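You operate a simulated robot arm through the tools that you are given. There is no shell and no other tool.

The job below is to be done with a simulated robot arm. You get a single attempt, and the scene is never put back.

Task
Get the blue-handled beaker ready on plate 3 and plug the plate in.
Fine: beaker on the middle of the top, yellow stir bar in it; red probe in the probe arm's ring over it; mains plug last; leave the switch off. Set down upright: beaker with a blue handle.
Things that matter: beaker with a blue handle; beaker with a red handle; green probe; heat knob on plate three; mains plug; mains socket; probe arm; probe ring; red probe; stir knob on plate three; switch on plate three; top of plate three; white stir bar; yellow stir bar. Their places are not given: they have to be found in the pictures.

It is judged by the outcome, as a careful person would: the job done as asked, and still so three seconds after it is handed in. It fails if anything else is knocked over, pushed out of place, dropped, spilled or broken.

Robot
A 7-joint arm with a two-finger parallel gripper, fixed in place. Base frame: the origin is on the floor under the middle of its stand, x ahead of it, y to its left, z up. Readings come in m, rad, newtons and seconds.
It reaches about 1.479 m from its shoulder. Its first joint turns from -2.897 to 2.897 rad. Payload 4.4 kg.
Tool frame: the origin (TCP) lies between the finger pads and is the grasp point; the fingertips stand 0.023 m ahead of it; z points along the fingers, y is the line along which they close. Largest opening 0.094 m; finger width 0.038, thickness 0.01; the body of the gripper, 0.054 by 0.096 m, starts 0.039 m behind the TCP.
Orientation is told as [roll, pitch, yaw] about the base's x, y, z axes, in that order, counted from this pose: with the fingers straight down and closing along the base's y, the tool's x points along the base's -x, its y along +y and its z along -z.

Tools
- The arm moves only by the tool drive_tool. Its argument "series" is one flat list of numbers, 7 for each row, row after row: the shift along the base's x, y, z in cm, then the turn, a rotation vector about the base's x, y, z in rad, then the finger opening in cm, from 0 to 9.4. In form: [dx, dy, dz, wx, wy, wz, gripper, dx, dy, dz, wx, wy, wz, gripper, ...]. A call has 1 to 20 rows; each row is the pose to reach, as a shift and turn from the pose commanded when the call began. A row lasts 0.2 s, in which the tool goes at most 0.05 m and 0.15 rad; a call with a longer step from one row to the next is refused whole, and so is a gripper value outside its range. Where a pose cannot be reached the arm comes as near as it can. A force on the tool above 50 N (or 10 N above the force at the start of the call, whichever is more), or a blocked arm, ends the call early, and 0.2 s more pass. The fingers move at their own pace (about 0.072 m/s each) and stop on an object; they squeeze with about 34 N. The grip force told is the motor's: it shows also when the fingers shut on nothing. Time passes only in rows, and 0.2 s behind the last, so rows that repeat a pose let the fingers close. The reply holds the time, the measured pose of the TCP, the force on the tool along the base axes, the opening and the grip force, in the units named above and with some noise, with the torque about the TCP (base axes, N m) and any sound that the robot's microphone picked up, and new pictures: "show" is both (left out), scene, wrist or none.
- Cameras (640 x 400 px; columns grow to the right, rows downward): "scene" is fixed at [0.0498, -0.4997, 1.5839]; the picture's right is [0.55, -0.84, 0.00], its down [-0.34, -0.22, -0.91] and it looks along [0.76, 0.50, -0.41] (base axes); focal length 237 px, centre (320, 200). "wrist" rides on the gripper at [0.086, 0.016, -0.074] in the tool frame; the picture's right is [-0.18, 0.98, 0.00], its down [-0.58, -0.11, -0.81] and it looks along [-0.79, -0.15, 0.59] (tool axes); focal length 243 px, centre (320, 200).
- locate(camera, pixels): for up to 12 pixels [column, row] of the newest picture of that camera ("zoom" is the newest enlarged one), the place [x, y, z] in the base frame of the surface seen there, good to about 0.002 m. The clock stands still meanwhile.
- inspect(camera, box): a new picture of the part [left, top, right, bottom] of that camera's present view, enlarged. The clock stands still meanwhile.
- close_job(): hands the job in; it is judged then, once.

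Leave the gripper open and the arm clear of the work at the hand-in unless told otherwise.

The tools are called after "Request:" as name(argument=value, ...) on one line, values as JSON. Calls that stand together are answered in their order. drive_tool: Moves the arm, as the interface text tells. Its arguments: {"type":"object","properties":{"series":{"type":"array","items":{"type":"number"}},"show":{"type":"string","enum":["both","scene","wrist","none"]}},"required":["series"]} The other tools are called the same way: locate (camera, pixels) gives the place of the surface under pixels of a picture; inspect (camera, box) takes an enlarged picture of a part of a camera's view; close_job () hands the job in.

At the start:

```text
clock: 0.0
eef_pos: [0.6232, -0.2816, 1.591]
tool_rot: [0.0, -0.001, -0.001]
force: [-0.7, 0.2, -0.6]
torque: [-0.01, 0.0, 0.0]
gripper_width: 0.0939
finger_force: 0.0
```

scene: 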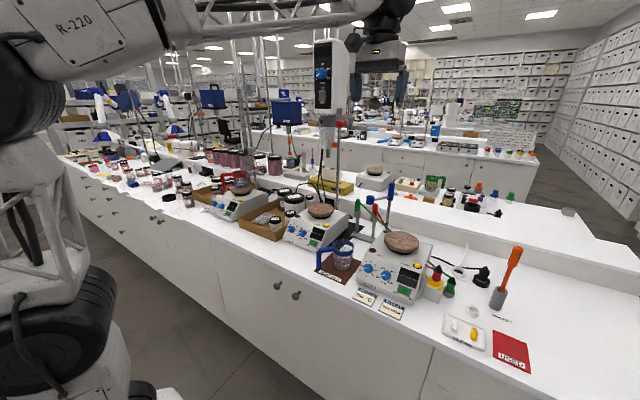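
wrist: 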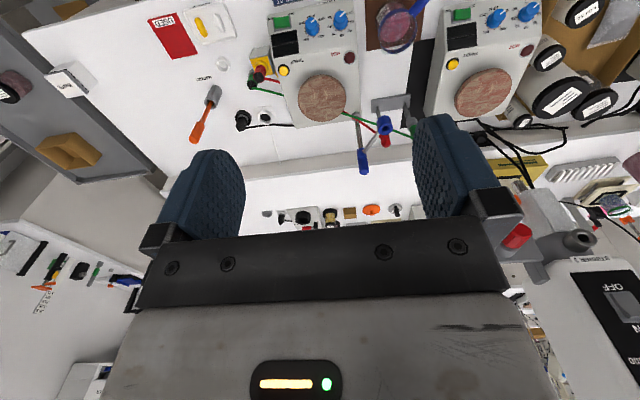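

I see several hotplates in a row. The nearest one, around (395,265) in the scene picture, has a blue-handled beaker to its left at (343,255). Before moving I'll enlarge the relevant parts.

Request:
inspect(camera="scene", box=[300, 170, 460, 310])

Request:
inspect(camera="scene", box=[400, 230, 560, 380])

Request:
inspect(camera="scene", box=[190, 150, 350, 270])

Request:
inspect(camera="wrist", box=[140, 0, 560, 240])

```text
2.86 times, centred on (380, 240) of scene
```

zoom: 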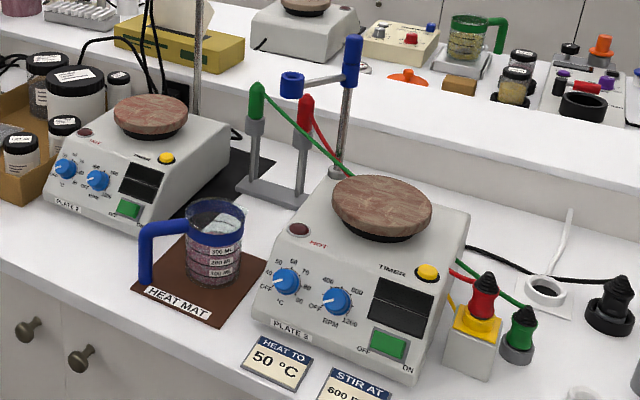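

```text
2.67 times, centred on (480, 305) of scene
```

zoom: 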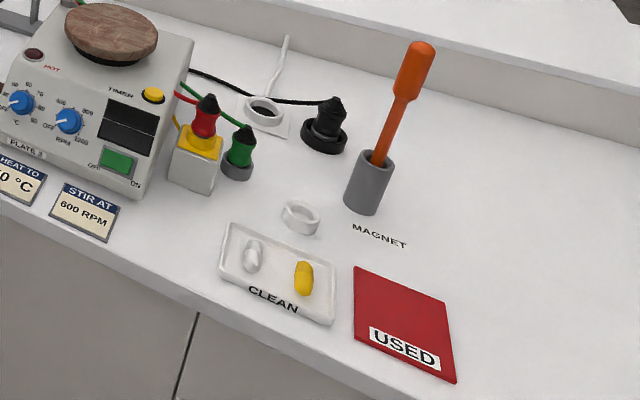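

```text
3.33 times, centred on (270, 210) of scene
```

zoom: 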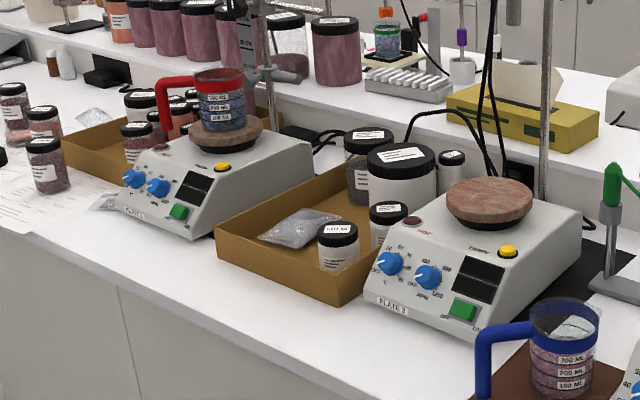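

```text
1.52 times, centred on (350, 120) of wrist
```

zoom: 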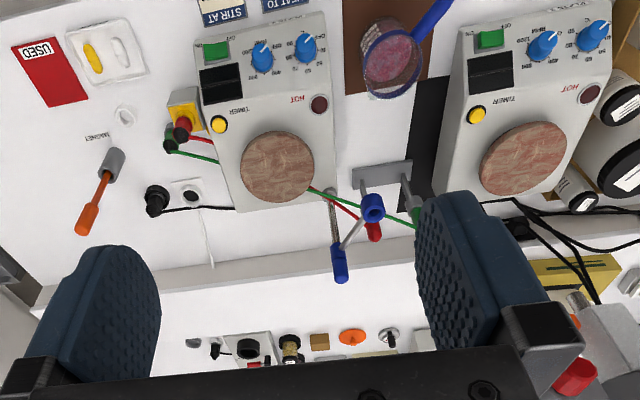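

Plate 3 is the nearest plate. The mains plug, the socket and the stir bar tray are to its right, and the probe stand and arm are behind it. I'll enlarge the knobs and then get coordinates.

Request:
inspect(camera="scene", box=[350, 245, 430, 325])

Request:
inspect(camera="scene", box=[350, 170, 430, 250])

Request:
inspect(camera="wrist", box=[260, 0, 440, 180])

```text
5.00 times, centred on (390, 285) of scene
```

zoom: 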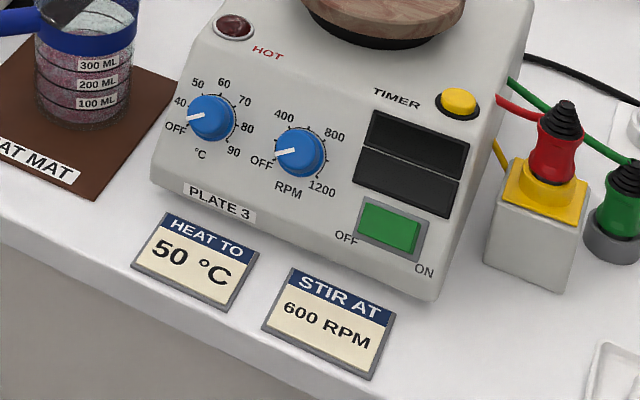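

```text
5.00 times, centred on (390, 210) of scene
```

zoom: 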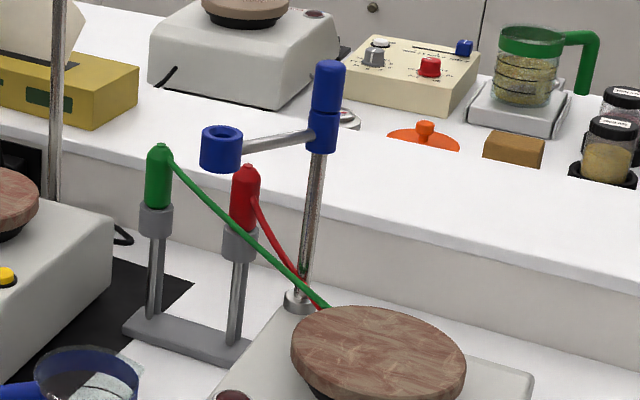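

```text
2.22 times, centred on (350, 90) of wrist
```

zoom: 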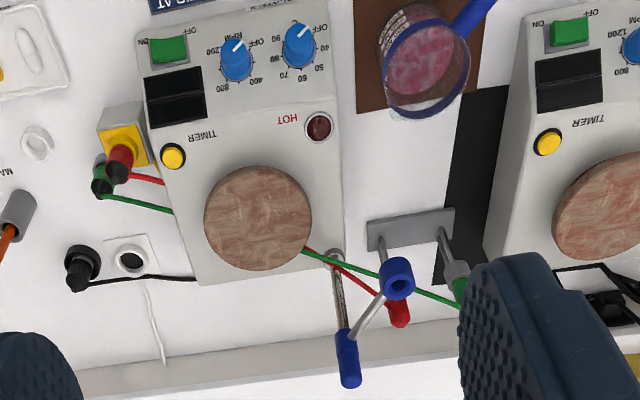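

The knobs both point to OFF and the switch is green. Now I'll read coordinates from the newest zoom, the wrist view from above: plate top (258,218), its edges, beaker, ring, rod, probe, socket and plug.

Request:
locate(camera="zoom", pixels=[[258, 218], [205, 215], [311, 220], [258, 167], [258, 270], [131, 260], [80, 255], [78, 285], [398, 268], [400, 320], [350, 380], [335, 258]])

Request:
locate(camera="zoom", pixels=[[384, 60], [468, 55], [425, 22], [420, 110], [425, 60], [470, 15], [368, 100], [484, 95], [410, 230], [122, 160], [103, 180], [165, 100]])

```text
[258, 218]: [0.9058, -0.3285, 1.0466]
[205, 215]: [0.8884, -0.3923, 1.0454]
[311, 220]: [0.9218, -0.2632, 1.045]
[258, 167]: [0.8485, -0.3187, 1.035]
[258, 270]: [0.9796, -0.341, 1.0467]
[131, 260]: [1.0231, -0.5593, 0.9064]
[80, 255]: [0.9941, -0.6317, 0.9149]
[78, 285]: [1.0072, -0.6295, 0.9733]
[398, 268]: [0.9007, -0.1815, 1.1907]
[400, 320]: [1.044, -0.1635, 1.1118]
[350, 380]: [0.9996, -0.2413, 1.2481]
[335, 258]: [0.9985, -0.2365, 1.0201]
```

```text
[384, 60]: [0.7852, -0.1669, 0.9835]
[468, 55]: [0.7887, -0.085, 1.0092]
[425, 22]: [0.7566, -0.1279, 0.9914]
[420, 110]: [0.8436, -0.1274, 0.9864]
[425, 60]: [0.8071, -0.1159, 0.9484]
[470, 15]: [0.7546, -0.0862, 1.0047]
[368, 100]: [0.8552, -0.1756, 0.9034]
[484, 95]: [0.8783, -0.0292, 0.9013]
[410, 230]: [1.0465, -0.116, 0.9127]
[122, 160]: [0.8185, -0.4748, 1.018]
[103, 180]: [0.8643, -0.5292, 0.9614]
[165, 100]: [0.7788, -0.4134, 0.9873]
```

Bench height is about 0.90 and the plate 3 top is at about (0.907,-0.328,1.046). Next I'll take readings from the scene camera for the probe stand, probe arm, beaker and tray.

Request:
inspect(camera="scene", box=[345, 175, 409, 215])

Request:
locate(camera="zoom", pixels=[[280, 258], [250, 190], [210, 255], [100, 230], [100, 310], [500, 50], [500, 120], [500, 200], [380, 215], [330, 300], [160, 280], [270, 400]])

Request:
inspect(camera="scene", box=[310, 220, 374, 284])

Request:
inspect(camera="scene", box=[436, 305, 516, 355])

```text
10.00 times, centred on (377, 195) of scene
```

zoom: 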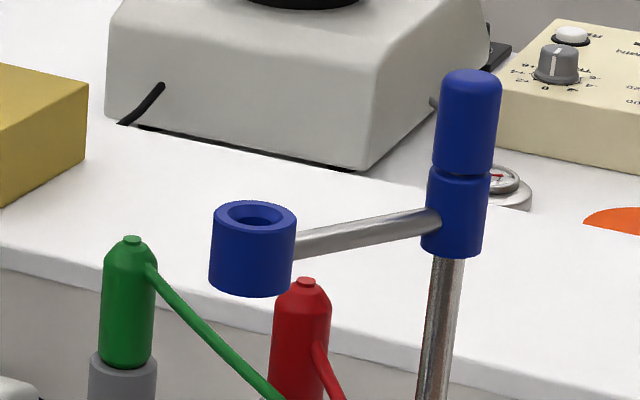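

```text
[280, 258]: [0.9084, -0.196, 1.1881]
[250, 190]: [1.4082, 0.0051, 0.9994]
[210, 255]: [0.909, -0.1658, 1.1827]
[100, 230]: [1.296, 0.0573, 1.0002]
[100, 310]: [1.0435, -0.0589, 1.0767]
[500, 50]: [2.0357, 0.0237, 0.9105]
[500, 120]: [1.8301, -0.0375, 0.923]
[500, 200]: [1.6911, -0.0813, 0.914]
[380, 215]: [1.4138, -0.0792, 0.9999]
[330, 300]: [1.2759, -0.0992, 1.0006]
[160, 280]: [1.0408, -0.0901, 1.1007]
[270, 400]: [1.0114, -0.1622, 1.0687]
```

```text
6.25 times, centred on (342, 252) of scene
```

zoom: 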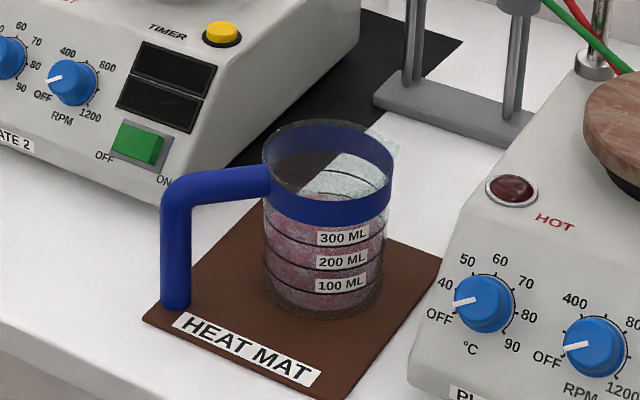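

```text
8.00 times, centred on (476, 330) of scene
```

zoom: 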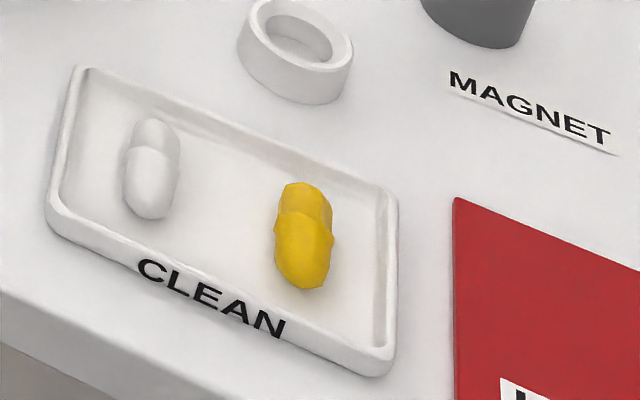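

The newest zoom is the tray. I'll locate both ends of the yellow bar (303,190 / 302,285), its sides, the tray rim and the bench.

Request:
locate(camera="zoom", pixels=[[303, 192], [302, 284], [280, 237], [330, 237], [303, 230], [250, 220], [85, 70], [395, 190], [380, 360], [52, 225], [150, 165], [410, 150]])

Request:
inspect(camera="scene", box=[345, 175, 409, 215])

Request:
locate(camera="zoom", pixels=[[465, 85], [465, 160], [455, 215], [370, 232], [300, 245], [250, 280], [250, 210], [225, 220], [285, 222], [305, 295], [130, 250], [440, 350]])

Request:
inspect(camera="scene", box=[350, 200, 430, 250])

Request:
locate(camera="zoom", pixels=[[200, 50], [180, 140], [195, 90], [180, 250], [240, 270], [50, 70], [30, 160], [390, 160], [320, 180], [450, 240], [290, 230], [250, 100]])

```text
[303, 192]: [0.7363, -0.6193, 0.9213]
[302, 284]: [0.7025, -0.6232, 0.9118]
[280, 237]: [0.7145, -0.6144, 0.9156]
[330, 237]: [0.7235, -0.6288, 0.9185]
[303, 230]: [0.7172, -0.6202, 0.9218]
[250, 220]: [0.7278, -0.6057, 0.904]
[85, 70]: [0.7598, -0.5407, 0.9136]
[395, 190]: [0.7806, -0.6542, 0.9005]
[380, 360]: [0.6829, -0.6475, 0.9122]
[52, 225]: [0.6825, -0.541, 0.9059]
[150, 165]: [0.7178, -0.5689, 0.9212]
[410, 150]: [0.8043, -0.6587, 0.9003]
```

```text
10.00 times, centred on (377, 195) of scene
```

zoom: 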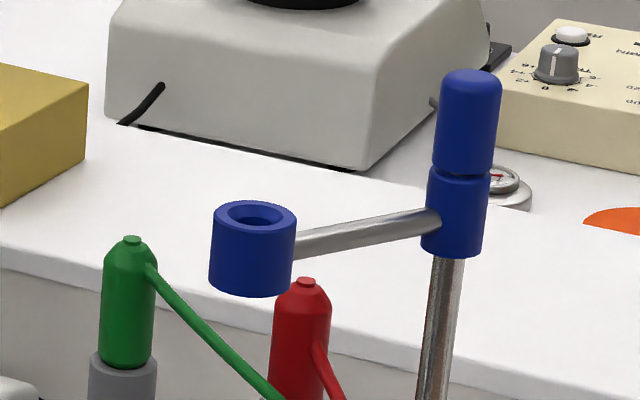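

```text
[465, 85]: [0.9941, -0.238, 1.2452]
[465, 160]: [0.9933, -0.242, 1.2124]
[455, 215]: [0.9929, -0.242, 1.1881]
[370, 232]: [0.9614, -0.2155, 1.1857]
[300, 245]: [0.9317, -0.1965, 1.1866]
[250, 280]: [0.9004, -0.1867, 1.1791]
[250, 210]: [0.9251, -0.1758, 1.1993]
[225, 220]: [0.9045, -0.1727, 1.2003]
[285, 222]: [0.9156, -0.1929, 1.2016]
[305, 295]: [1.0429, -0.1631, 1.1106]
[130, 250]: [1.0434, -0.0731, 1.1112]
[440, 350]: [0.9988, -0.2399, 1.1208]
```

```text
8.00 times, centred on (390, 225) of scene
```

zoom: 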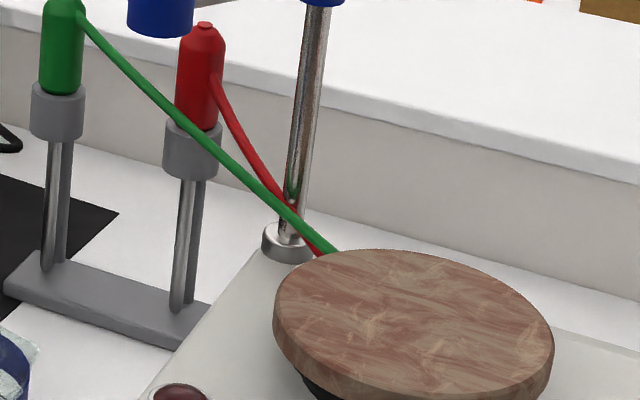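

```text
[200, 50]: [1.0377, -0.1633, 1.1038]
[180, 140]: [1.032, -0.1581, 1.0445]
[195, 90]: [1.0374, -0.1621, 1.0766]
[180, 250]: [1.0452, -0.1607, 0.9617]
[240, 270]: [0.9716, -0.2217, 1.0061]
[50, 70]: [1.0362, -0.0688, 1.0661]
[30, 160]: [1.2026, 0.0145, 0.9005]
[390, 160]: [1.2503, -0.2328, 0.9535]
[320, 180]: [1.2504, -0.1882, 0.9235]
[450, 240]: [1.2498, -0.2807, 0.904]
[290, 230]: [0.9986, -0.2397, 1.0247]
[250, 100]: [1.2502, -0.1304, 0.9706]
```

The yellow bar is at about (0.719,-0.621,0.918), lying roughly along x. The ring is at about (0.909,-0.182,1.20), the rod at about (0.999,-0.240) and the red probe at about (1.044,-0.163). Next I'll move the hand above the plug and socket area, well clear of everything, to look closer.

Request:
drive_tool(series=[2.2, -2.1, -2.8, 0, 0, 0, 9.4, 4.4, -4.2, -5.6, 0, 0, 0, 9.4, 6.6, -6.4, -8.4, 0, 0, 0, 9.4, 8.8, -8.5, -11.2, 0, 0, 0, 9.4, 11, -10.6, -14, 0, 0, 0, 9.4, 13.2, -12.8, -16.8, 0, 0, 0, 9.4, 15.4, -14.9, -19.6, 0, 0, 0, 9.4, 17.6, -17, -22.4, 0, 0, 0, 9.4, 19.8, -19.2, -25.2, 0, 0, 0, 9.4, 22, -21.3, -28, 0, 0, 0, 9.4, 24.2, -23.4, -30.8, 0, 0, 0, 9.4, 26.4, -25.6, -33.6, 0, 0, 0, 9.4, 28.6, -27.7, -36.4, 0, 0, 0, 9.4, 30.7, -29.8, -39.1, 0, 0, 0, 9.4])

```text
clock: 3.0
eef_pos: [0.9304, -0.5776, 1.2034]
tool_rot: [-0.003, -0.001, -0.001]
force: [-0.2, 0.0, 1.1]
torque: [-0.02, -0.04, 0.03]
gripper_width: 0.094
finger_force: 0.0
```

scene: 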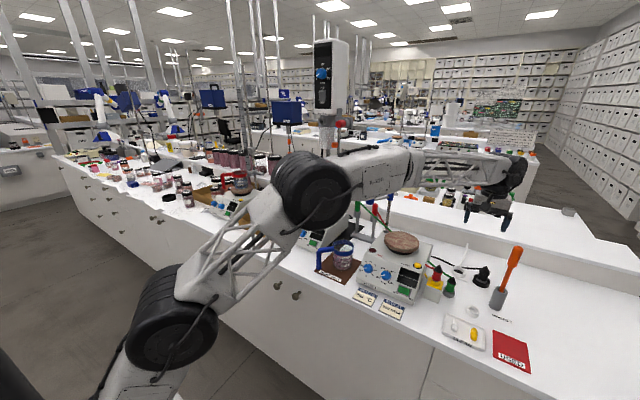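
wrist: 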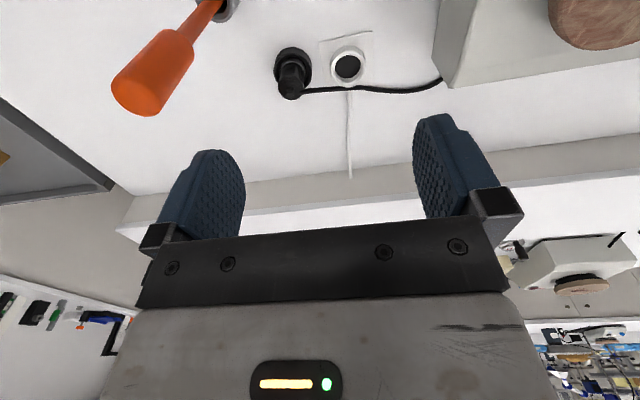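

The plug is at (290,72) and the socket at (348,65) in the wrist view. I'll zoom in on both.

Request:
inspect(camera="wrist", box=[240, 20, 400, 120])

Request:
locate(camera="zoom", pixels=[[206, 290], [210, 225], [150, 185], [265, 185], [205, 120], [435, 185], [375, 185], [495, 185], [432, 125], [432, 250], [300, 280], [480, 270]])

```text
4.00 times, centred on (320, 70) of wrist
```

zoom: 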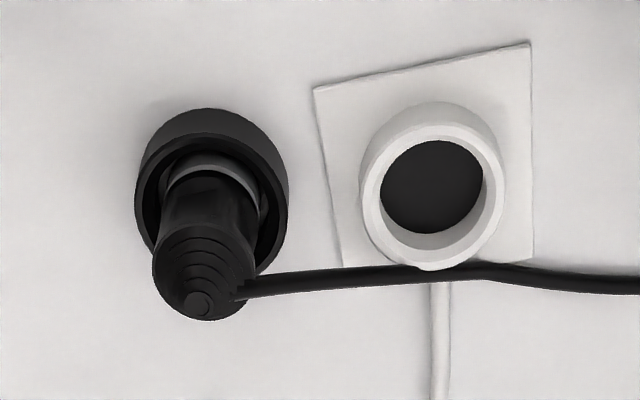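

```text
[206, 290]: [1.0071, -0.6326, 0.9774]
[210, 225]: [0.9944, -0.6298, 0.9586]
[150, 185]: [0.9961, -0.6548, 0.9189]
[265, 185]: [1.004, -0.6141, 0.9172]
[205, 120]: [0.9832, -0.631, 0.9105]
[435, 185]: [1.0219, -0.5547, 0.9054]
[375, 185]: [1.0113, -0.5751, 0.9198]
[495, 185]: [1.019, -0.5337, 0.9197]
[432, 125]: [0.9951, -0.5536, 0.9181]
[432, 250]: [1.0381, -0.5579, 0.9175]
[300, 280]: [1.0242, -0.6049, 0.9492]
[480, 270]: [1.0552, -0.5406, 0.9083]
```

The plug is a round body standing in a black cup at about (1.005,-0.633). The socket is an open white ring at about (1.018,-0.555), rim at 0.92. Now I'll move above and behind the beaker for a close look, staying high.

Request:
drive_tool(series=[-1.8, 1, 2.5, 0, 0, 0, 9.4, -3.6, 3, 5, 0, 0, 0, 9.4, -5.6, 6.5, 7.5, 0, 0, 0, 9.4, -7.6, 10, 9, 0, 0, 0, 9.4, -9.6, 14, 10, 0, 0, 0, 9.4, -11.6, 18, 10, 0, 0, 0, 9.4, -13.6, 22, 10, 0, 0, 0, 9.4, -15.6, 26, 10, 0, 0, 0, 9.4, -17.6, 30, 9, 0, 0, 0, 9.4, -19.6, 34, 8, 0, 0, 0, 9.4, -21, 38, 7, 0, 0, 0, 9.4, -21, 41, 6, 0, 0, 0, 9.4, -21, 43.8, 4.7, 0, 0, 0, 9.4])

Request:
inspect(camera="wrist", box=[240, 10, 432, 130])

```text
clock: 5.8
eef_pos: [0.7228, -0.1414, 1.248]
tool_rot: [0.001, -0.001, 0.001]
force: [0.0, -0.3, -0.5]
torque: [-0.03, 0.01, 0.03]
gripper_width: 0.0941
finger_force: 0.0
```

scene: 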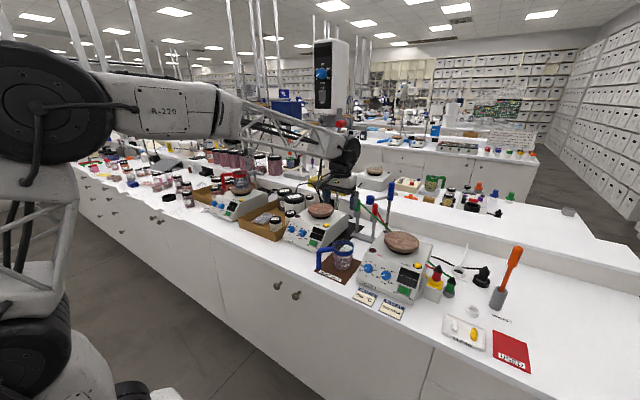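
wrist: 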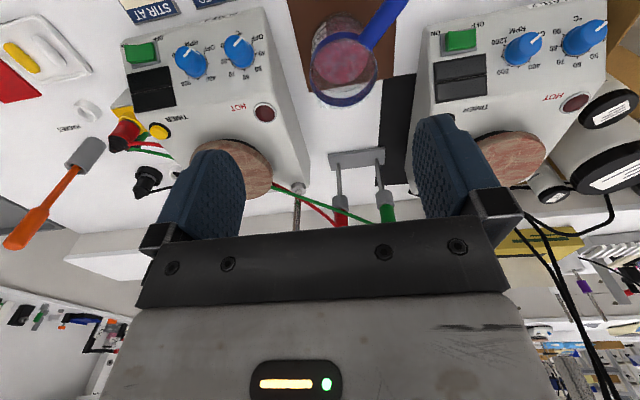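

```text
3.33 times, centred on (336, 70) of wrist
```

zoom: 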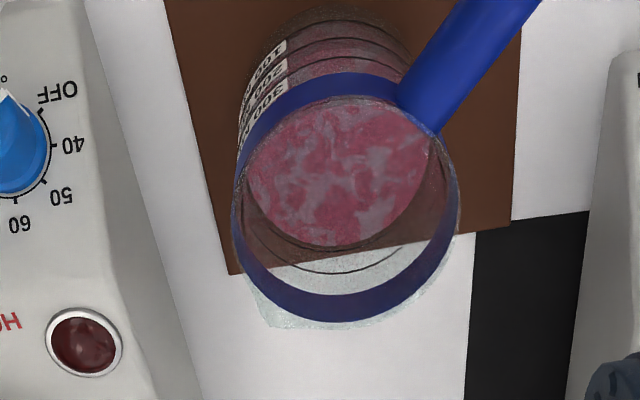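

The beaker rim shows clearly here. I'll locate points on the rim, band and handle.

Request:
locate(camera="zoom", pixels=[[237, 180], [458, 195], [340, 82], [290, 95], [250, 130], [395, 85], [437, 140], [340, 310], [270, 285], [430, 275], [240, 240], [455, 235]])

Request:
locate(camera="zoom", pixels=[[420, 100], [460, 60], [500, 20], [435, 40], [520, 5], [340, 180], [270, 310], [300, 60], [320, 320], [395, 320], [450, 290], [350, 97]])

```text
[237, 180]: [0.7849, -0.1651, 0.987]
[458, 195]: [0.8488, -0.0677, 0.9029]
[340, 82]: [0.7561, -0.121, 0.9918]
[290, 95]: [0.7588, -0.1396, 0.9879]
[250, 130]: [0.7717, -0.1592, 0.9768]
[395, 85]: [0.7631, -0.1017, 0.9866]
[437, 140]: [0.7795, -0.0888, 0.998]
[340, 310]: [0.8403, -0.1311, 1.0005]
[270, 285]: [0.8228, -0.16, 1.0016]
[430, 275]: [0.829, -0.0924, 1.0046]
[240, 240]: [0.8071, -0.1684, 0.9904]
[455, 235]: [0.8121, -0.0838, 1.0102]
```

```text
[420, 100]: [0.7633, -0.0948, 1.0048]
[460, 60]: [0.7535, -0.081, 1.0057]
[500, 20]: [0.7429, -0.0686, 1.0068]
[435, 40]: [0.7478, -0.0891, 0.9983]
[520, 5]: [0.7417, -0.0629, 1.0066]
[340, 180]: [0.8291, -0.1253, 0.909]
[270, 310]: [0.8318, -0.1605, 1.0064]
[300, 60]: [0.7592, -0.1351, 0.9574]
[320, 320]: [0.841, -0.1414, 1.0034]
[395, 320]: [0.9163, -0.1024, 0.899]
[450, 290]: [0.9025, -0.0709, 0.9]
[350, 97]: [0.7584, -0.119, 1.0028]
```

The beaker band fits a circle centred at about (0.7995,-0.1255), diameter about 0.086. The handle points at 135° (left-back) and the spout is opposite. I'll turn the hand -45° so the fingers close across the handle direction, and stop above the rim.

Request:
drive_tool(series=[1.2, 0.2, -1, 0, 0, -0.11, 9.4, 2.4, 0.4, -2, 0, 0, -0.22, 9.4, 3.6, 0.7, -4, 0, 0, -0.34, 9.4, 4.8, 0.9, -6, 0, 0, -0.45, 9.4, 6, 1.2, -8, 0, 0, -0.56, 9.4, 7, 1.4, -10, 0, 0, -0.67, 9.4, 7.9, 1.6, -11.5, 0, 0, -0.785, 9.4, 7.9, 1.6, -12.7, 0, 0, -0.785, 9.4, 7.9, 1.6, -12.7, 0, 0, -0.785, 9.4])

Request:
inspect(camera="scene", box=[300, 190, 400, 290])

```text
clock: 7.8
eef_pos: [0.8013, -0.1262, 1.1218]
tool_rot: [0.0, 0.0, -0.786]
force: [-0.3, 0.2, 0.1]
torque: [-0.02, 0.02, 0.02]
gripper_width: 0.0942
finger_force: 0.0
```

scene: 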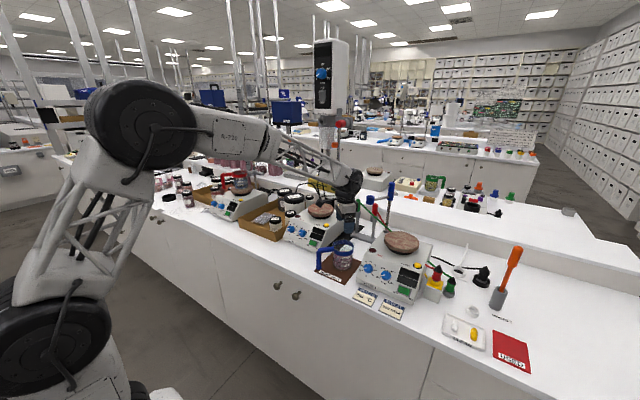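
wrist: 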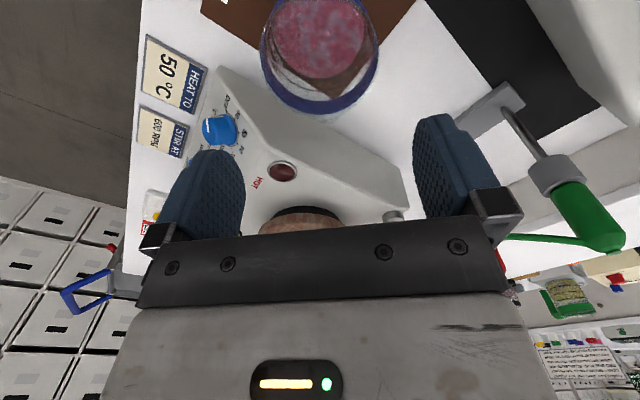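

```text
4.00 times, centred on (350, 240) of scene
```

zoom: 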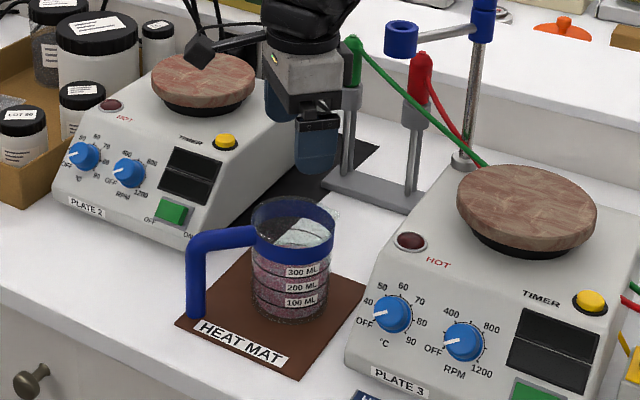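

The rim appears centred at column 320 in the wrist view. I'll verify by zooming and locating its left and right edges.

Request:
inspect(camera="wrist", box=[224, 0, 416, 120])

Request:
locate(camera="zoom", pixels=[[125, 150], [135, 220], [180, 300], [515, 130], [505, 220], [460, 300], [320, 360], [320, 375], [250, 350], [400, 350], [125, 100], [518, 100]])

```text
3.33 times, centred on (320, 60) of wrist
```

zoom: 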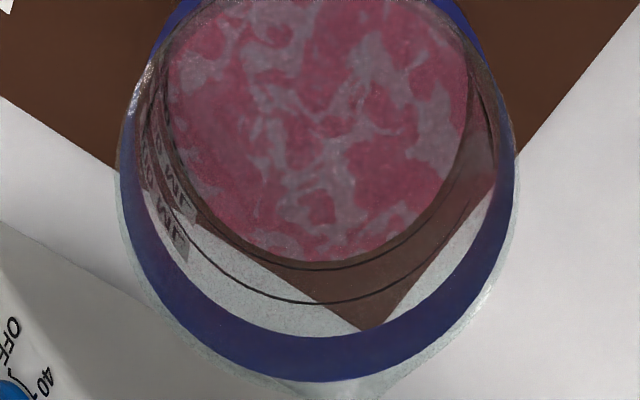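

```text
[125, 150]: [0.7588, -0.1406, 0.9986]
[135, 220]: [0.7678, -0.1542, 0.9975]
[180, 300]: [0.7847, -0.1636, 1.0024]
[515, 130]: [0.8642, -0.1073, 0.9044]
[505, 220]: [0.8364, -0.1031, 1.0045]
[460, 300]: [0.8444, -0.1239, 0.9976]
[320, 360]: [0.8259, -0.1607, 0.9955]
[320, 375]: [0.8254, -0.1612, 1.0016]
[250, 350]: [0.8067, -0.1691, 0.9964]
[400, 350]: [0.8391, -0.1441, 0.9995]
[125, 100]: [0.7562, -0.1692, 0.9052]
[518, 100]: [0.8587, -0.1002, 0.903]
```

The fit gives centre (0.8005,-0.127), which matches the TCP. I'll lower to just above the rim and check.

Request:
drive_tool(series=[0, 0, -2, 0, 0, 0, 9.4, 0, 0, -4, 0, 0, 0, 9.4, 0, 0, -6, 0, 0, 0, 9.4, 0, 0, -7.8, 0, 0, 0, 9.4, 0, 0, -7.8, 0, 0, 0, 9.4])

Request:
inspect(camera="scene", box=[310, 200, 380, 270])

```text
clock: 9.0
eef_pos: [0.8024, -0.1264, 1.0424]
tool_rot: [-0.001, 0.002, -0.786]
force: [0.1, 0.5, -0.4]
torque: [-0.01, 0.03, 0.01]
gripper_width: 0.094
finger_force: 0.1
```

scene: 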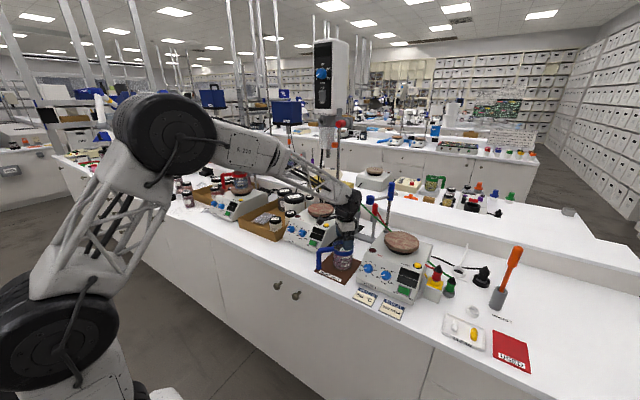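
wrist: 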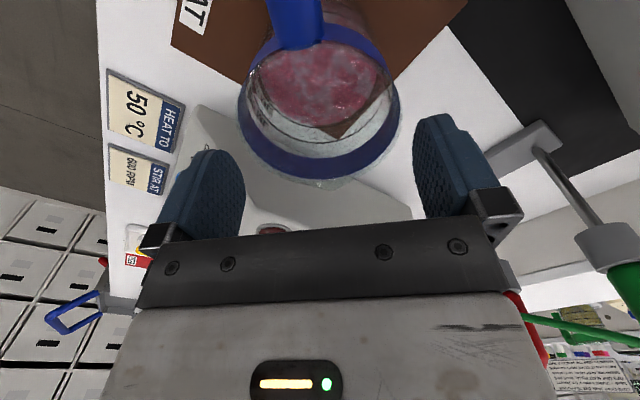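

```text
5.71 times, centred on (345, 235) of scene
```

zoom: 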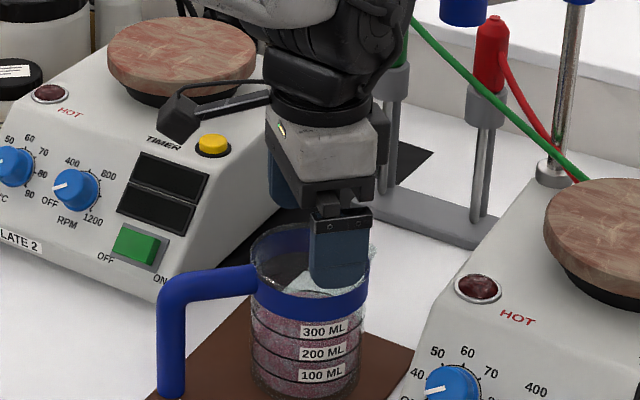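

The rim sits centred between the fingers with about 4 mm each side. I'll lower 5 cm slowly so the pads are at the blue band, with no closing yet.

Request:
drive_tool(series=[0, 0, -1, 0, 0, 0, 9.4, 0, 0, -2, 0, 0, 0, 9.4, 0, 0, -3, 0, 0, 0, 9.4, 0, 0, -4, 0, 0, 0, 9.4, 0, 0, -5.2, 0, 0, 0, 9.4, 0, 0, -5.2, 0, 0, 0, 9.4])

Request:
inspect(camera="scene", box=[310, 200, 380, 270])

```text
clock: 10.4
eef_pos: [0.8005, -0.1235, 0.9928]
tool_rot: [0.0, 0.001, -0.784]
force: [-0.6, 0.0, 0.0]
torque: [-0.03, -0.04, 0.0]
gripper_width: 0.0939
finger_force: 0.0
```

scene: 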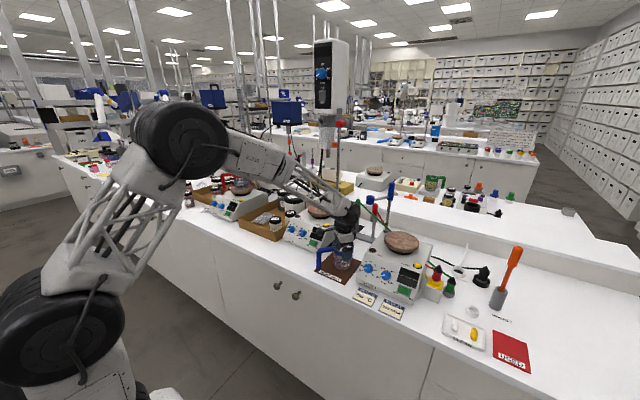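
wrist: 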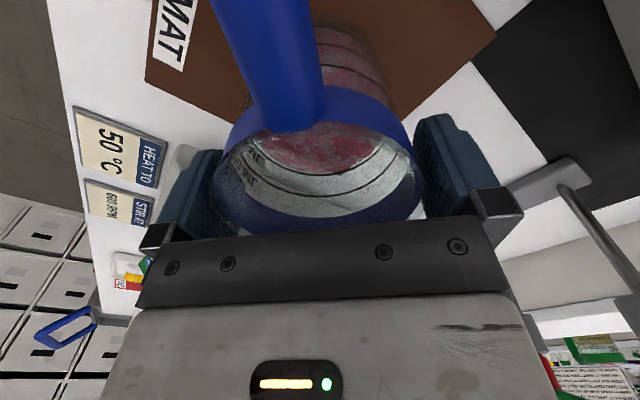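

```text
5.71 times, centred on (345, 235) of scene
```

zoom: 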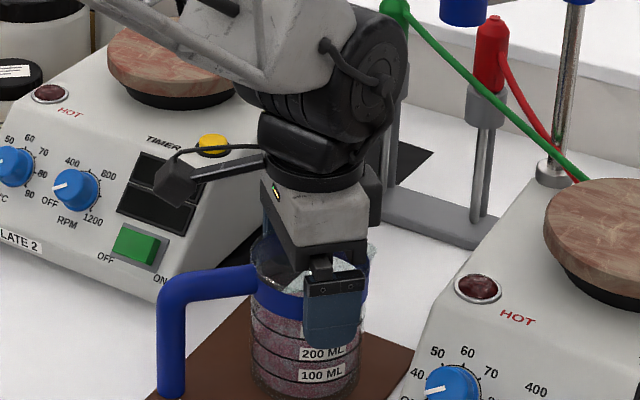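

No contact forces, and the fingers straddle the band. Closing on it.

Request:
drive_tool(series=[0, 0, 0, 0, 0, 0, 8.6, 0, 0, 0, 0, 0, 0, 8.0, 0, 0, 0, 0, 0, 0, 7.5, 0, 0, 0, 0, 0, 0, 7.5])

```text
clock: 11.4
eef_pos: [0.8004, -0.1245, 0.9917]
tool_rot: [0.0, 0.001, -0.784]
force: [0.0, -1.6, 0.5]
torque: [-0.06, 0.01, 0.07]
gripper_width: 0.0877
finger_force: 34.0
```

scene: 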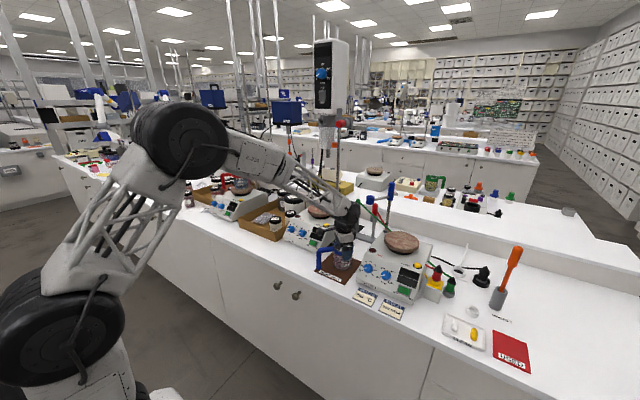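
wrist: 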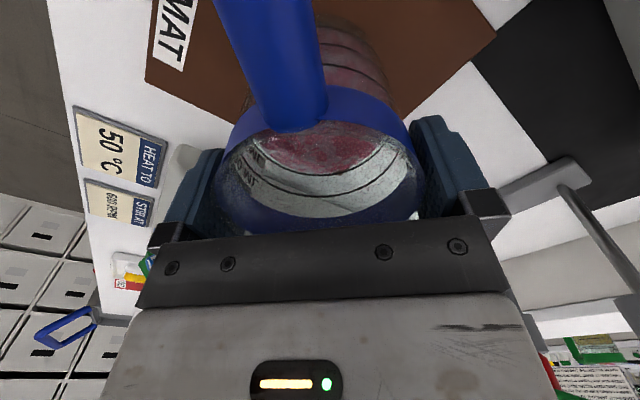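

Gripped at 0.0877 m and 34 N. Lifting 3 cm slowly and checking that it holds level.

Request:
drive_tool(series=[0, 0, 0.7, 0, 0, 0, 7.5, 0, 0, 1.5, 0, 0, 0, 7.5, 0, 0, 2.3, 0, 0, 0, 7.5, 0, 0, 3, 0, 0, 0, 7.5, 0, 0, 3, 0, 0, 0, 7.5])

Request:
inspect(camera="scene", box=[310, 200, 380, 290])

```text
clock: 12.6
eef_pos: [0.8009, -0.1243, 1.0229]
tool_rot: [0.0, 0.0, -0.785]
force: [0.0, 0.2, -3.6]
torque: [-0.12, -0.09, -0.01]
gripper_width: 0.0874
finger_force: 34.0
```

scene: 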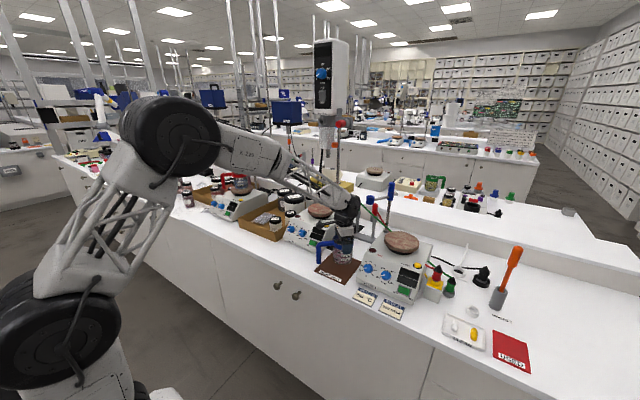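
wrist: 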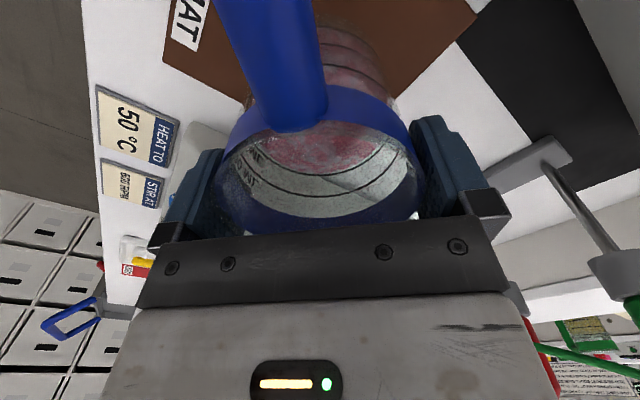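

```text
4.44 times, centred on (345, 245) of scene
```

zoom: 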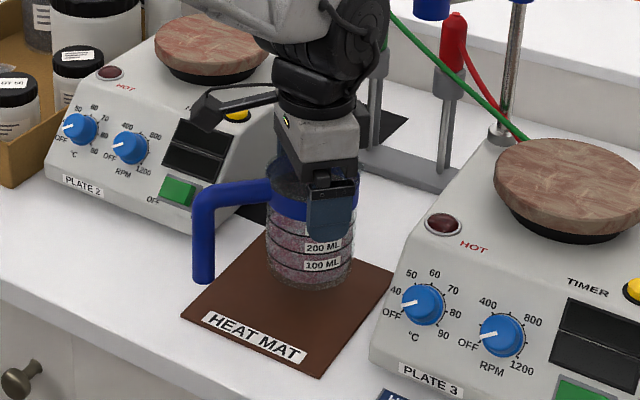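

It's lifted, weight about 3.6 N, hanging level. I'll check how low the handle's foot and the beaker's bottom are before carrying.

Request:
locate(camera="zoom", pixels=[[203, 276], [203, 260], [203, 215], [240, 195], [310, 284], [300, 278], [205, 190], [330, 284]])

```text
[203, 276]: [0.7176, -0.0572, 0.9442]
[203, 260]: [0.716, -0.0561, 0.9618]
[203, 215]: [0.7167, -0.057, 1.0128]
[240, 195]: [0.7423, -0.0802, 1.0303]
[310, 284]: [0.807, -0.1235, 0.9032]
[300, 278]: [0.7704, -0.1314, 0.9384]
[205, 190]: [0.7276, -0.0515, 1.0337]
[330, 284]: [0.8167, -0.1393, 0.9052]
```

The handle foot is only about 1 cm above the beaker's bottom. I'll check the height of the plate body and HOT lamp where the handle would come.

Request:
locate(camera="zoom", pixels=[[443, 218], [443, 225], [470, 190], [485, 160], [430, 200], [480, 240], [425, 292], [432, 300], [505, 220], [570, 265], [500, 330], [530, 160]])

```text
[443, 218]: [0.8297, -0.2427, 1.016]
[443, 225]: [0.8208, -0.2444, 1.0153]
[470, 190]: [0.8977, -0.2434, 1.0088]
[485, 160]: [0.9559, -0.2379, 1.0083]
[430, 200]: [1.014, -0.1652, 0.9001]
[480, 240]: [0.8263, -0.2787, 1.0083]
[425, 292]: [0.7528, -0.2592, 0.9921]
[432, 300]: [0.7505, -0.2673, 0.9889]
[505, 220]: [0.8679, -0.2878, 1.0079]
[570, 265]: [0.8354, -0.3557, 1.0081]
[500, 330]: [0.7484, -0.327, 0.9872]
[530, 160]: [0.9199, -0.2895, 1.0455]
```

The plate body top is at 1.008 and the lamp at 1.016, both well below where the handle foot will be (about 1.052). I'll now measure the disc's edge precisely.

Request:
inspect(camera="scene", box=[376, 224, 424, 260])

Request:
locate(camera="zoom", pixels=[[110, 175], [540, 215], [300, 100], [400, 105], [200, 130], [480, 150], [350, 285], [450, 280], [150, 240], [230, 275], [320, 190], [520, 250]])

```text
11.11 times, centred on (400, 242) of scene
```

zoom: 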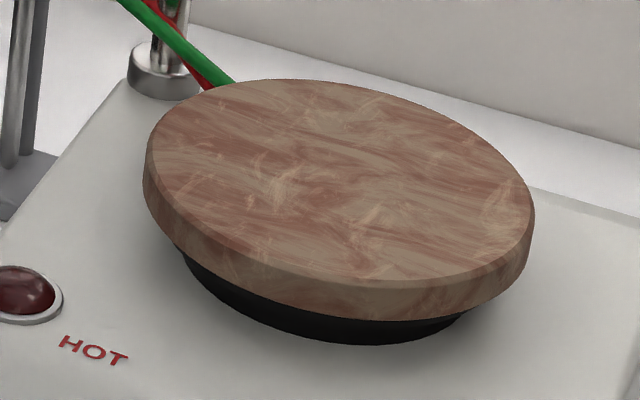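

```text
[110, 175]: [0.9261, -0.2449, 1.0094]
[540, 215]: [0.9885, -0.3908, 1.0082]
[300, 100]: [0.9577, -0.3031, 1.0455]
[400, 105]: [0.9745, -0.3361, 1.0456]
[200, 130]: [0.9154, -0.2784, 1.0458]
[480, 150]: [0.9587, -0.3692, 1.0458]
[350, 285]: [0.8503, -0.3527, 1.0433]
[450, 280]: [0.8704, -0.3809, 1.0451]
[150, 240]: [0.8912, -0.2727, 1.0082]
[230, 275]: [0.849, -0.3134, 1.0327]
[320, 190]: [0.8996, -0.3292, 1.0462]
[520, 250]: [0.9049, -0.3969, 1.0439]
```

I'll take points right on the disc's top edge for a circle fit.

Request:
locate(camera="zoom", pixels=[[155, 150], [153, 175], [270, 84], [340, 84], [430, 108], [505, 160], [530, 205], [515, 235], [470, 268], [400, 281], [300, 270], [200, 225]])

```text
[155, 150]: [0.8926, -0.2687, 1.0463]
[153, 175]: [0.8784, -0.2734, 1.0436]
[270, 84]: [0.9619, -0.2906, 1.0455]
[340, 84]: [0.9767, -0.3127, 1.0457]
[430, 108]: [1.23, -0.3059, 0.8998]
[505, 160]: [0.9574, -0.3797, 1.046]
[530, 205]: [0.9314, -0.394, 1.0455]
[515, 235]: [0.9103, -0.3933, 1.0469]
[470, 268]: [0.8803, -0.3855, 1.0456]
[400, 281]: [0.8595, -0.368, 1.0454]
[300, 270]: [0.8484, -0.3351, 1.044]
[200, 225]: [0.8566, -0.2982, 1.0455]
```

The disc centre is (0.913,-0.330) with radius 0.065 and top at 1.0458. The TCP must end near z=1.134. I'll lift straight up to about 1.178 first.

Request:
drive_tool(series=[0, 0, 1.5, 0, 0, 0, 7.5, 0, 0, 3.5, 0, 0, 0, 7.5, 0, 0, 5.5, 0, 0, 0, 7.5, 0, 0, 7.5, 0, 0, 0, 7.5, 0, 0, 9.5, 0, 0, 0, 7.5, 0, 0, 11.5, 0, 0, 0, 7.5, 0, 0, 13.5, 0, 0, 0, 7.5, 0, 0, 15.5, 0, 0, 0, 7.5, 0, 0, 15.5, 0, 0, 0, 7.5])

```text
clock: 14.6
eef_pos: [0.7978, -0.1238, 1.1758]
tool_rot: [0.0, -0.001, -0.784]
force: [-1.0, -0.4, -3.5]
torque: [-0.09, -0.05, 0.02]
gripper_width: 0.0876
finger_force: 33.6
```

scene: 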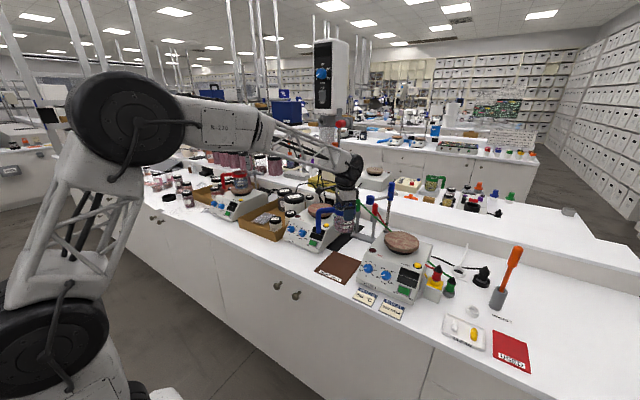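
wrist: 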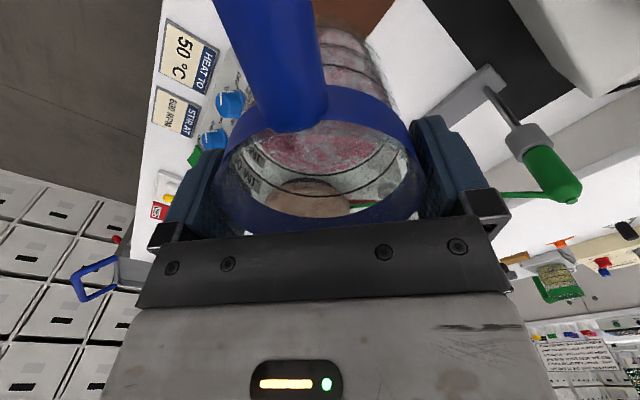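

Holding steady. Now I'll carry it in the -y direction first, keeping away from the ring at (0.909,-0.182), then forward over the disc.

Request:
drive_tool(series=[0, -1.5, 0, 0, 0, 0, 7.5, 0, -3.5, 0, 0, 0, 0, 7.5, 0, -5.8, 0, 0, 0, 0, 7.5, 0, -8.1, 0, 0, 0, 0, 7.5, 0, -10.4, 0, 0, 0, 0, 7.5, 0, -12.7, 0, 0, 0, 0, 7.5, 0, -15, 0, 0, 0, 0, 7.5, 0.5, -17, 0, 0, 0, 0, 7.5, 1.5, -18.5, 0, 0, 0, 0, 7.5, 3, -19.5, 0, 0, 0, 0, 7.5, 4.8, -20.1, 0, 0, 0, 0, 7.5, 6.8, -20.4, 0, 0, 0, 0, 7.5, 8.8, -20.4, 0, 0, 0, 0, 7.5, 10.4, -20.4, 0, 0, 0, 0, 7.5, 11.25, -20.4, 0, 0, 0, 0, 7.5, 11.25, -20.4, 0, 0, 0, 0, 7.5])

Request:
inspect(camera="scene", box=[340, 160, 460, 280])

```text
clock: 18.0
eef_pos: [0.912, -0.3297, 1.1745]
tool_rot: [-0.001, -0.001, -0.785]
force: [0.1, 0.5, -3.6]
torque: [-0.13, -0.11, 0.0]
gripper_width: 0.0875
finger_force: 33.9
```

scene: 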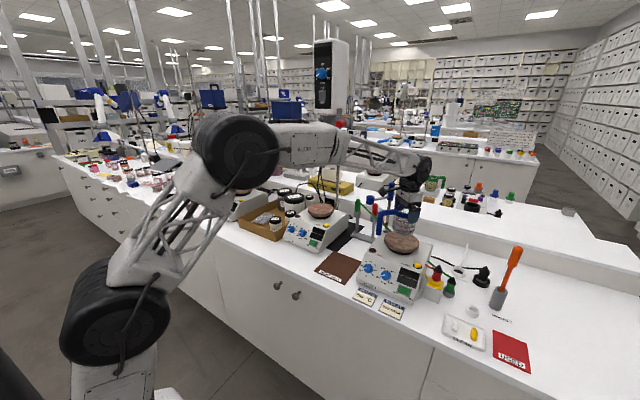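
wrist: 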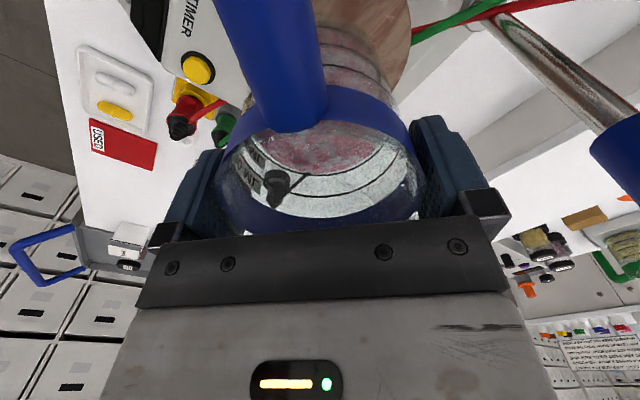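

```text
3.33 times, centred on (400, 220) of scene
```

zoom: 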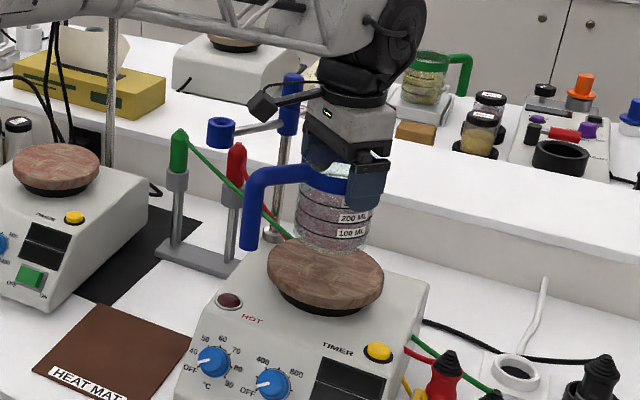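

The beaker is centred above the disc. Lowering slowly to near contact.

Request:
drive_tool(series=[0, 0, -1, 0, 0, 0, 7.5, 0, 0, -2, 0, 0, 0, 7.5, 0, 0, -2.8, 0, 0, 0, 7.5, 0, 0, -3.4, 0, 0, 0, 7.5, 0, 0, -3.8, 0, 0, 0, 7.5, 0, 0, -4.0, 0, 0, 0, 7.5, 0, 0, -4.0, 0, 0, 0, 7.5])

Request:
inspect(camera="scene", box=[370, 190, 430, 260])

```text
clock: 19.6
eef_pos: [0.9122, -0.3282, 1.1348]
tool_rot: [-0.001, 0.0, -0.784]
force: [1.0, 0.9, -3.7]
torque: [-0.12, -0.09, 0.0]
gripper_width: 0.0876
finger_force: 34.1
```

scene: 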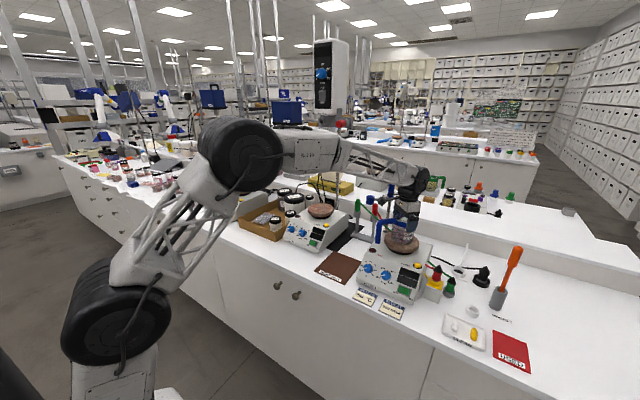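
wrist: 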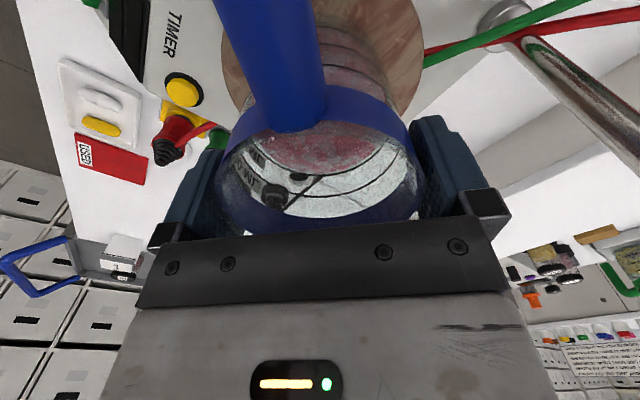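

```text
5.71 times, centred on (400, 225) of scene
```

zoom: 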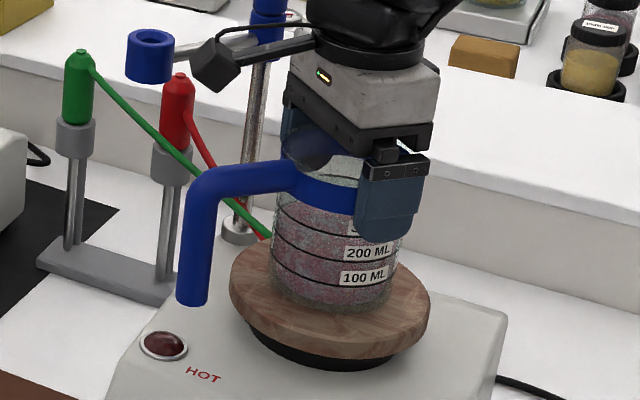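

Still hanging (-3.7 N). I'll lower a few more millimetres until the force changes.

Request:
drive_tool(series=[0, 0, -0.15, 0, 0, 0, 7.5, 0, 0, -0.3, 0, 0, 0, 7.5, 0, 0, -0.3, 0, 0, 0, 7.5], show="none")

```text
clock: 20.4
eef_pos: [0.912, -0.3298, 1.1334]
tool_rot: [-0.001, -0.001, -0.785]
force: [-3.1, 1.1, 8.1]
torque: [0.39, 0.09, 0.14]
gripper_width: 0.0876
finger_force: 33.9
```

Contact: force is now +8 N upwards. I'll ease up 1 mm, then open the fingers fully.

Request:
drive_tool(series=[0, 0, 0.1, 0, 0, 0, 7.5, 0, 0, 0.1, 0, 0, 0, 8.9, 0, 0, 0.1, 0, 0, 0, 9.4, 0, 0, 0.1, 0, 0, 0, 9.4])

Request:
inspect(camera="scene", box=[370, 190, 430, 260])

```text
clock: 21.4
eef_pos: [0.9132, -0.3277, 1.1329]
tool_rot: [-0.001, 0.0, -0.787]
force: [0.2, -0.1, 1.2]
torque: [-0.01, 0.01, 0.0]
gripper_width: 0.094
finger_force: 0.0
```

scene: 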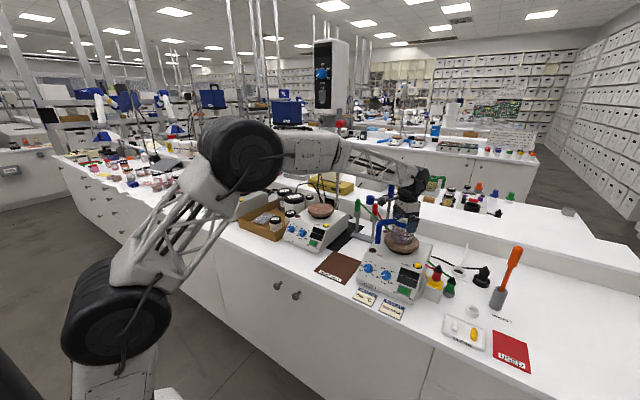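
wrist: 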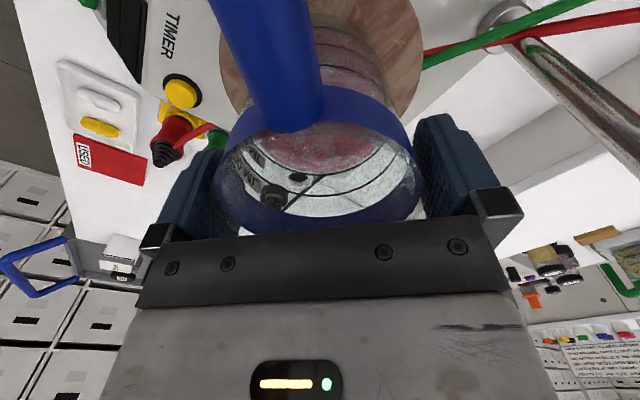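

```text
5.71 times, centred on (400, 225) of scene
```

zoom: 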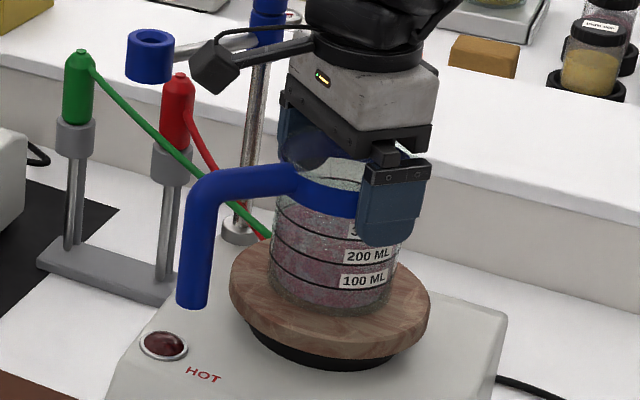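

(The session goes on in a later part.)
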